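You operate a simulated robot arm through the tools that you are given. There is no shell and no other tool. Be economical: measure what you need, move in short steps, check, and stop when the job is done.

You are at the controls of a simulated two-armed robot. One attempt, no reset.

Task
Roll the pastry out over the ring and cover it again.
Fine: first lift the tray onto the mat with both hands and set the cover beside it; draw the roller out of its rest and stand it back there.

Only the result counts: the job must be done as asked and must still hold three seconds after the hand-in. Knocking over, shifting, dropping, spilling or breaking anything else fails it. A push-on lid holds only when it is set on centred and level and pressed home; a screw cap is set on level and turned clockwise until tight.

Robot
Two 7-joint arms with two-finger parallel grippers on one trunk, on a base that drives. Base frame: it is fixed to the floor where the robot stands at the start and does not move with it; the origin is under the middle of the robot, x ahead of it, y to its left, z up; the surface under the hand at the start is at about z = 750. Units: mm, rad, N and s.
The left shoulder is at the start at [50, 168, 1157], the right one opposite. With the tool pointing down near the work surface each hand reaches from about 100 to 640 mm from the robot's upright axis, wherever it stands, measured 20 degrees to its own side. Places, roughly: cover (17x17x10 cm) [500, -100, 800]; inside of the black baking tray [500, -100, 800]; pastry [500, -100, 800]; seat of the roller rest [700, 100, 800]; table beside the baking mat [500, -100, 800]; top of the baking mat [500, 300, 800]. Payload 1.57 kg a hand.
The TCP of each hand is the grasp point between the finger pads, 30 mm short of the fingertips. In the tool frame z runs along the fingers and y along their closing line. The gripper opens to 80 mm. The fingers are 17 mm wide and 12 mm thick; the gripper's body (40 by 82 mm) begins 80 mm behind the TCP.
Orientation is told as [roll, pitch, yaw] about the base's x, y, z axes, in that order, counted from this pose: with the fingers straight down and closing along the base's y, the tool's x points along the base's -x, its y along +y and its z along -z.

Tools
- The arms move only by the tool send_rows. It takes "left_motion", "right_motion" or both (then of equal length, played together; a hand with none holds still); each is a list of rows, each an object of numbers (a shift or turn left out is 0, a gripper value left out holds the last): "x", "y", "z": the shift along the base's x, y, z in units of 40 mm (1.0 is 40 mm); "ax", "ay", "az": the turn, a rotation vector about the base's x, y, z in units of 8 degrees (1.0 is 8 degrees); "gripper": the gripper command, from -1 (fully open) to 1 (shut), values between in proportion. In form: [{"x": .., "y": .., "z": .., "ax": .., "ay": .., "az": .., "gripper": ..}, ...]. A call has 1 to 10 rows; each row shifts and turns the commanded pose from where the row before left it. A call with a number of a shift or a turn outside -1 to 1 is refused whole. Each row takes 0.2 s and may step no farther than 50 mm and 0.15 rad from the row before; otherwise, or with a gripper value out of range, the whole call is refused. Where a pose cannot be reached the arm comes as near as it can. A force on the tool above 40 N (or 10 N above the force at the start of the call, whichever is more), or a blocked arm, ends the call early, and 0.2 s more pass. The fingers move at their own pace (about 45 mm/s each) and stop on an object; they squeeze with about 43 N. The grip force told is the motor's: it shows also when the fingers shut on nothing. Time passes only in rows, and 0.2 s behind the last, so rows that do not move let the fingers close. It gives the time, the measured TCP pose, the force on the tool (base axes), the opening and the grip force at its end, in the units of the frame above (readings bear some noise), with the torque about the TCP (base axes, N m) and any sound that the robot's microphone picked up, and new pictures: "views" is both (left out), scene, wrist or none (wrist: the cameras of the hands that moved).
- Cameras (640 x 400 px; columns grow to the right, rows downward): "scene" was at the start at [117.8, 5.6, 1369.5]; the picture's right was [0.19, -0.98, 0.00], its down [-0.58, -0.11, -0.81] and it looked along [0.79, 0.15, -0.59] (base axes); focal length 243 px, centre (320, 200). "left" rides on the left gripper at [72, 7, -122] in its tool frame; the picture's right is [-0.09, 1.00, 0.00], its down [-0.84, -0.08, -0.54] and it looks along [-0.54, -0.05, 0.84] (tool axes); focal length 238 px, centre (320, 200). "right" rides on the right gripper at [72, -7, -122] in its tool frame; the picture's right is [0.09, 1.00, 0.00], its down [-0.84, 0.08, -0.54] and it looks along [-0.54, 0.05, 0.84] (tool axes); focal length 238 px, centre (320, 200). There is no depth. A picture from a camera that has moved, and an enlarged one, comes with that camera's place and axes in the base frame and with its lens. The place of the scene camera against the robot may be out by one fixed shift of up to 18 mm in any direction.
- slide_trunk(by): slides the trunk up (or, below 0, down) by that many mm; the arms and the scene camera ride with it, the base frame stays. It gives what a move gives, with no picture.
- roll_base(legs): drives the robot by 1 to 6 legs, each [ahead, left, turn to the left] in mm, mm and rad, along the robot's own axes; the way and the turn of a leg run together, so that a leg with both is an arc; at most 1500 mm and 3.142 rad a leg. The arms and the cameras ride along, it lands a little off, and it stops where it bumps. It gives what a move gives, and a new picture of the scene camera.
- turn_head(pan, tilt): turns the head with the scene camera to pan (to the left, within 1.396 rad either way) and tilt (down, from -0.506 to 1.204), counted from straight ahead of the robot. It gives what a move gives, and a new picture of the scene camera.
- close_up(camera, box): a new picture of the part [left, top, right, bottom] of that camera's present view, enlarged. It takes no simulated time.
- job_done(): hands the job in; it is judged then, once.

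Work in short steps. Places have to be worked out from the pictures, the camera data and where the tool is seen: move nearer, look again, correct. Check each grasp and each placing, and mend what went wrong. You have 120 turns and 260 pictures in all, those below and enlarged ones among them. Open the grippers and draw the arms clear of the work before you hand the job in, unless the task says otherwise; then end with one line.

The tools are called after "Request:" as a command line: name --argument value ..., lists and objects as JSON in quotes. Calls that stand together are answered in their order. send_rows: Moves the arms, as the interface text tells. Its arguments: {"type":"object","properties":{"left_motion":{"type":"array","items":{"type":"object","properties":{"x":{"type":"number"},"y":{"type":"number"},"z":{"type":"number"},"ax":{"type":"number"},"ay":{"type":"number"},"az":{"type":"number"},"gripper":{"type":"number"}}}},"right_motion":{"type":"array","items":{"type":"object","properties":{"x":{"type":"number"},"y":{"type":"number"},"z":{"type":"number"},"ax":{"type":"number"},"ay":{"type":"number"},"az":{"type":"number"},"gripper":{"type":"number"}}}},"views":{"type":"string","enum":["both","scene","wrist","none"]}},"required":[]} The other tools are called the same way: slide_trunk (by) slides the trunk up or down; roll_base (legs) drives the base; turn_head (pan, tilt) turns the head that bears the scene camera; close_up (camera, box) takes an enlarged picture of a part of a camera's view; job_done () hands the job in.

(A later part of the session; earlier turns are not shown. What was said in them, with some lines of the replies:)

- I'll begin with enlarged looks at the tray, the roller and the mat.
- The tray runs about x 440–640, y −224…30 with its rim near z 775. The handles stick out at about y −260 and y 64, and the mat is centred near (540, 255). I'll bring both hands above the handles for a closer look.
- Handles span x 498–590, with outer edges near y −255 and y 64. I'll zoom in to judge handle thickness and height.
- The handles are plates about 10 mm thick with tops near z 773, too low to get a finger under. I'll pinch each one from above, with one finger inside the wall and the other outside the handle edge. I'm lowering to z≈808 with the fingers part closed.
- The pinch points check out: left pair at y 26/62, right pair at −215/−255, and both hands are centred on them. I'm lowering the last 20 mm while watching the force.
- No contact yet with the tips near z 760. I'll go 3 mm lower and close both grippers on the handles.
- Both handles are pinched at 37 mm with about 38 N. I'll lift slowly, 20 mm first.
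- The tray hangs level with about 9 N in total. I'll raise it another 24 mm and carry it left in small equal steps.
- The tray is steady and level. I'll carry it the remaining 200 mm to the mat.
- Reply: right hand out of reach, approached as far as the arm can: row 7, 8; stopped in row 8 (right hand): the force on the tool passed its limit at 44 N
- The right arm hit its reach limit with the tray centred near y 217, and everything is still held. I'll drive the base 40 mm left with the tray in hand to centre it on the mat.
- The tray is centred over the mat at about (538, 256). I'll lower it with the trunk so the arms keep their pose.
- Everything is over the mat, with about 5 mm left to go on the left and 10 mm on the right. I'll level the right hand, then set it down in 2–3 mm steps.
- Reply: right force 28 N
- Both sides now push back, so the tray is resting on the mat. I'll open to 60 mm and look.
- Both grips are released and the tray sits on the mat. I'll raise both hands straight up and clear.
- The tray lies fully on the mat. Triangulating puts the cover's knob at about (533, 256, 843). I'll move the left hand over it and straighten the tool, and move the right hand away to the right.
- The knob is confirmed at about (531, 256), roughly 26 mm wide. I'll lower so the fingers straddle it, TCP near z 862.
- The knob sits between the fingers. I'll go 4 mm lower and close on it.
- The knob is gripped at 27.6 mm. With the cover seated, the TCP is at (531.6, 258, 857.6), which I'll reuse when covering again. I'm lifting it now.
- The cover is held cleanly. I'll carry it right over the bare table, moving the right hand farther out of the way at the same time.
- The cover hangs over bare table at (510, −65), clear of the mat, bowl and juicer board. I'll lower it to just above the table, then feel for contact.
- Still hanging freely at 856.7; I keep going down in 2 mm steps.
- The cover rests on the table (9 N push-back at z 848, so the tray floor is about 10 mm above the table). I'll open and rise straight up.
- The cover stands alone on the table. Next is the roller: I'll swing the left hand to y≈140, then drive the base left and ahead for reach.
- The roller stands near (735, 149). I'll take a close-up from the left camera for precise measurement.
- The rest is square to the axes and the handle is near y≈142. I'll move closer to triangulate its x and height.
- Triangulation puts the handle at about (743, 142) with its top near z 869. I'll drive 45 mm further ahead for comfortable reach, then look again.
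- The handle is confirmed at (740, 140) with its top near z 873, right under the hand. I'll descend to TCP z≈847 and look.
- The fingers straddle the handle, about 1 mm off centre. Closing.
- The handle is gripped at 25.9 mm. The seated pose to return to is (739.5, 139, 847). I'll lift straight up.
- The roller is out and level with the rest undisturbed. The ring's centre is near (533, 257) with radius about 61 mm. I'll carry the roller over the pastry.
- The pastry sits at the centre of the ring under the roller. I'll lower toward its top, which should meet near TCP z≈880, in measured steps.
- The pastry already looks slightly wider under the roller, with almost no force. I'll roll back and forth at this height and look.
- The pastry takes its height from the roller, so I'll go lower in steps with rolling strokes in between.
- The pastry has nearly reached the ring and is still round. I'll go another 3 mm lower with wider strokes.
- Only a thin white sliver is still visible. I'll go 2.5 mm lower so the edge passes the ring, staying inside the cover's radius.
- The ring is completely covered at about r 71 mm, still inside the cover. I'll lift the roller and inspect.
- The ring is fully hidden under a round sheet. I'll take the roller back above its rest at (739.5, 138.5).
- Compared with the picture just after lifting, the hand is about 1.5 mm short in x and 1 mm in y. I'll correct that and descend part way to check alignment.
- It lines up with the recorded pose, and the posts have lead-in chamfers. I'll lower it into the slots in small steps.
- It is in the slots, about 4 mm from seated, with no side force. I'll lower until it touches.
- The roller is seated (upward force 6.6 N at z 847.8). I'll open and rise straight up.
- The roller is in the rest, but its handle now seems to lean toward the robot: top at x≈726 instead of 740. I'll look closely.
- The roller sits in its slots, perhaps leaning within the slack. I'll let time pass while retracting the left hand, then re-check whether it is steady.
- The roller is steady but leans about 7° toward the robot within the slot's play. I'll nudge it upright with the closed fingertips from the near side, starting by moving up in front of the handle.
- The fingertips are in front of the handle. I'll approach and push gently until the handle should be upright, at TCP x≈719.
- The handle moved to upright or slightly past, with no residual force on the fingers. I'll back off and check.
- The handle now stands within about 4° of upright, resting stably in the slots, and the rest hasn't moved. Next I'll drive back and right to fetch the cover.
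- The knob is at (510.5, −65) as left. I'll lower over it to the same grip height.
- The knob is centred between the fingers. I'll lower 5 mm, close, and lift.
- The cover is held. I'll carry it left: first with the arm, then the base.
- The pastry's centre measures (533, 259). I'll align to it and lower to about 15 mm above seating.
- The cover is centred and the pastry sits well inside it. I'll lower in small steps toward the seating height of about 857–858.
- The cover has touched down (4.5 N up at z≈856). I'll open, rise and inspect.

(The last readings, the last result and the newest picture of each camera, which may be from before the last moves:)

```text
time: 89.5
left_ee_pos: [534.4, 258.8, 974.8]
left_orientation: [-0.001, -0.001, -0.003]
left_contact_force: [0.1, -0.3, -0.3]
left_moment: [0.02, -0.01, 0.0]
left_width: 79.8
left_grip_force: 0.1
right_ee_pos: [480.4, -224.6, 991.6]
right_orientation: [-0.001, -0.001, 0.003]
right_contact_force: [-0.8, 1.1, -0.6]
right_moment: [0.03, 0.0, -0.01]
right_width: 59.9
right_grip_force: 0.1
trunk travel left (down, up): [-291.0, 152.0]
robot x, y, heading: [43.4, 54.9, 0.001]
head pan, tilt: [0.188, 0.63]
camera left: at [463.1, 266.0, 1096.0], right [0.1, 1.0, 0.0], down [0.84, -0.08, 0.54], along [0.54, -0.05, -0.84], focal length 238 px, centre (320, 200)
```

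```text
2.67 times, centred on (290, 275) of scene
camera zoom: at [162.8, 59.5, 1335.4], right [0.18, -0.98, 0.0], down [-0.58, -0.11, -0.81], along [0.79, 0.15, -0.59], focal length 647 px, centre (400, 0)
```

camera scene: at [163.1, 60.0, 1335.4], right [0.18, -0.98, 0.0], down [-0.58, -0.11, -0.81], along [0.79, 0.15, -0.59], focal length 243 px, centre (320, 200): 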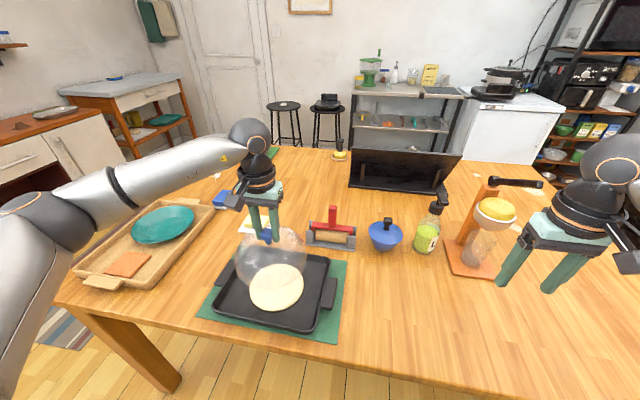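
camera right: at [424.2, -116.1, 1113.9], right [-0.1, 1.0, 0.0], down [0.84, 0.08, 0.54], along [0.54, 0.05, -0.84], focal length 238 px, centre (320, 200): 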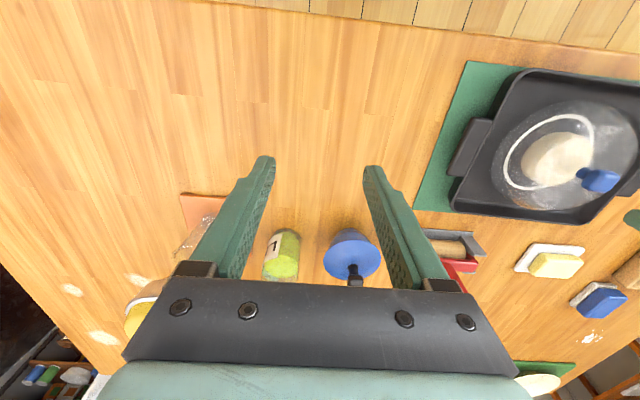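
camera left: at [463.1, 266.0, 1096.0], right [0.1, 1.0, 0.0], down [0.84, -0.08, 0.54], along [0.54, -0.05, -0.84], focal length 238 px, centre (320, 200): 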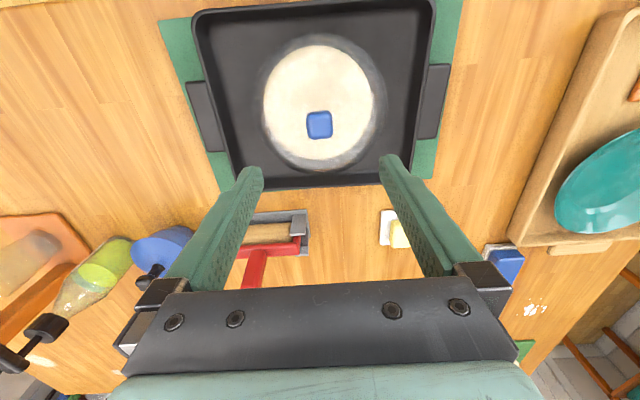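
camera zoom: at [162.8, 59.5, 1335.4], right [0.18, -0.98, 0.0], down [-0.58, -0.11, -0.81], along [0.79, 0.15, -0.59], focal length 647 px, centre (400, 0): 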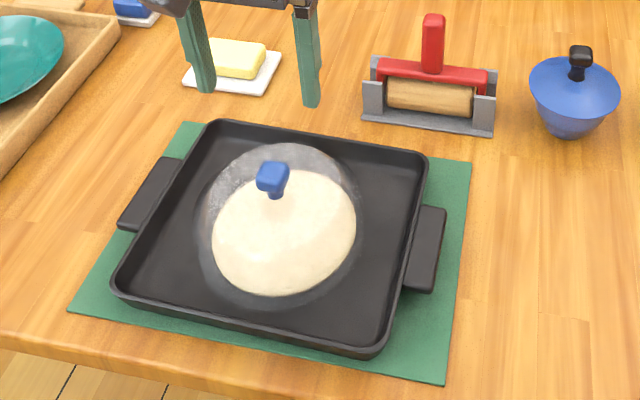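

The cover is level and centred over the rolled pastry, and the roller is in its rest. I'll draw both arms clear and open.

Request:
send_rows --left_motion '[{"z": 0.9}, {"z": 0.9}, {"z": 0.8, "x": -0.5}, {"x": -0.8}, {"x": -0.8}, {}, {}]' --right_motion '[{"z": 0.8, "gripper": -1}, {"z": 0.8}, {"z": 0.5}, {}, {}, {}, {}]' --views "scene"

Request:
close_up --camera "scene" --box '[190, 190, 470, 350]'

```text
time: 91.1
left_ee_pos: [448.0, 260.1, 1080.6]
left_orientation: [-0.002, -0.001, -0.003]
left_contact_force: [-0.1, -0.1, -0.3]
left_moment: [0.0, -0.02, 0.05]
left_width: 79.8
left_grip_force: 0.0
right_ee_pos: [479.2, -224.4, 1074.8]
right_orientation: [0.001, -0.001, 0.003]
right_contact_force: [-0.1, 1.1, 0.2]
right_moment: [0.0, -0.01, 0.0]
right_width: 80.0
right_grip_force: 0.0
trunk travel left (down, up): [-291.0, 152.0]
robot x, y, heading: [45.8, 54.3, -0.0]
head pan, tilt: [0.188, 0.63]
camera scene: at [163.0, 59.6, 1335.5], right [0.18, -0.98, 0.0], down [-0.58, -0.11, -0.81], along [0.79, 0.15, -0.59], focal length 243 px, centre (320, 200)
```

scene: 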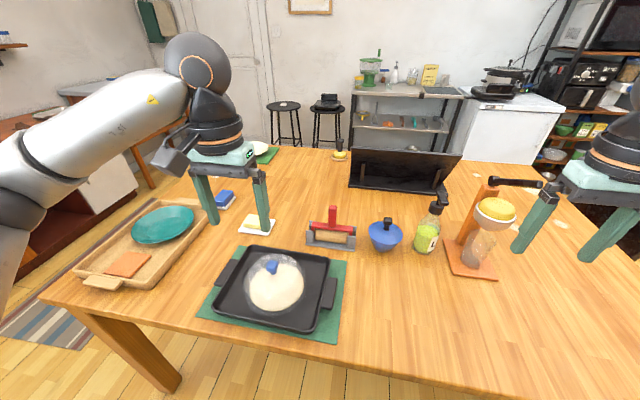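

```text
2.29 times, centred on (330, 270) of scene
camera zoom: at [163.0, 59.6, 1335.5], right [0.18, -0.98, 0.0], down [-0.58, -0.11, -0.81], along [0.79, 0.15, -0.59], focal length 555 px, centre (297, 40)
```

zoom: 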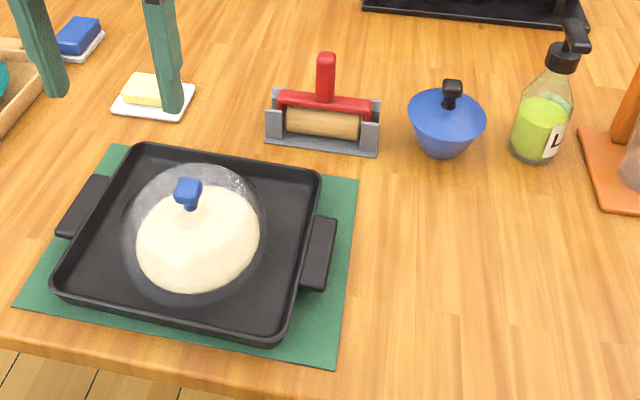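

The tray is on the mat, the pastry is over the ring and covered, the roller is in its rest, and nothing else has been disturbed. I'm handing in.

Request:
job_done

```text
The job is handed in.
```

The job is handed in: the tray is on the mat, and the pastry is rolled out over the whole ring with the cover back on it. The roller is back in its rest, though its handle leans about 4° from upright.
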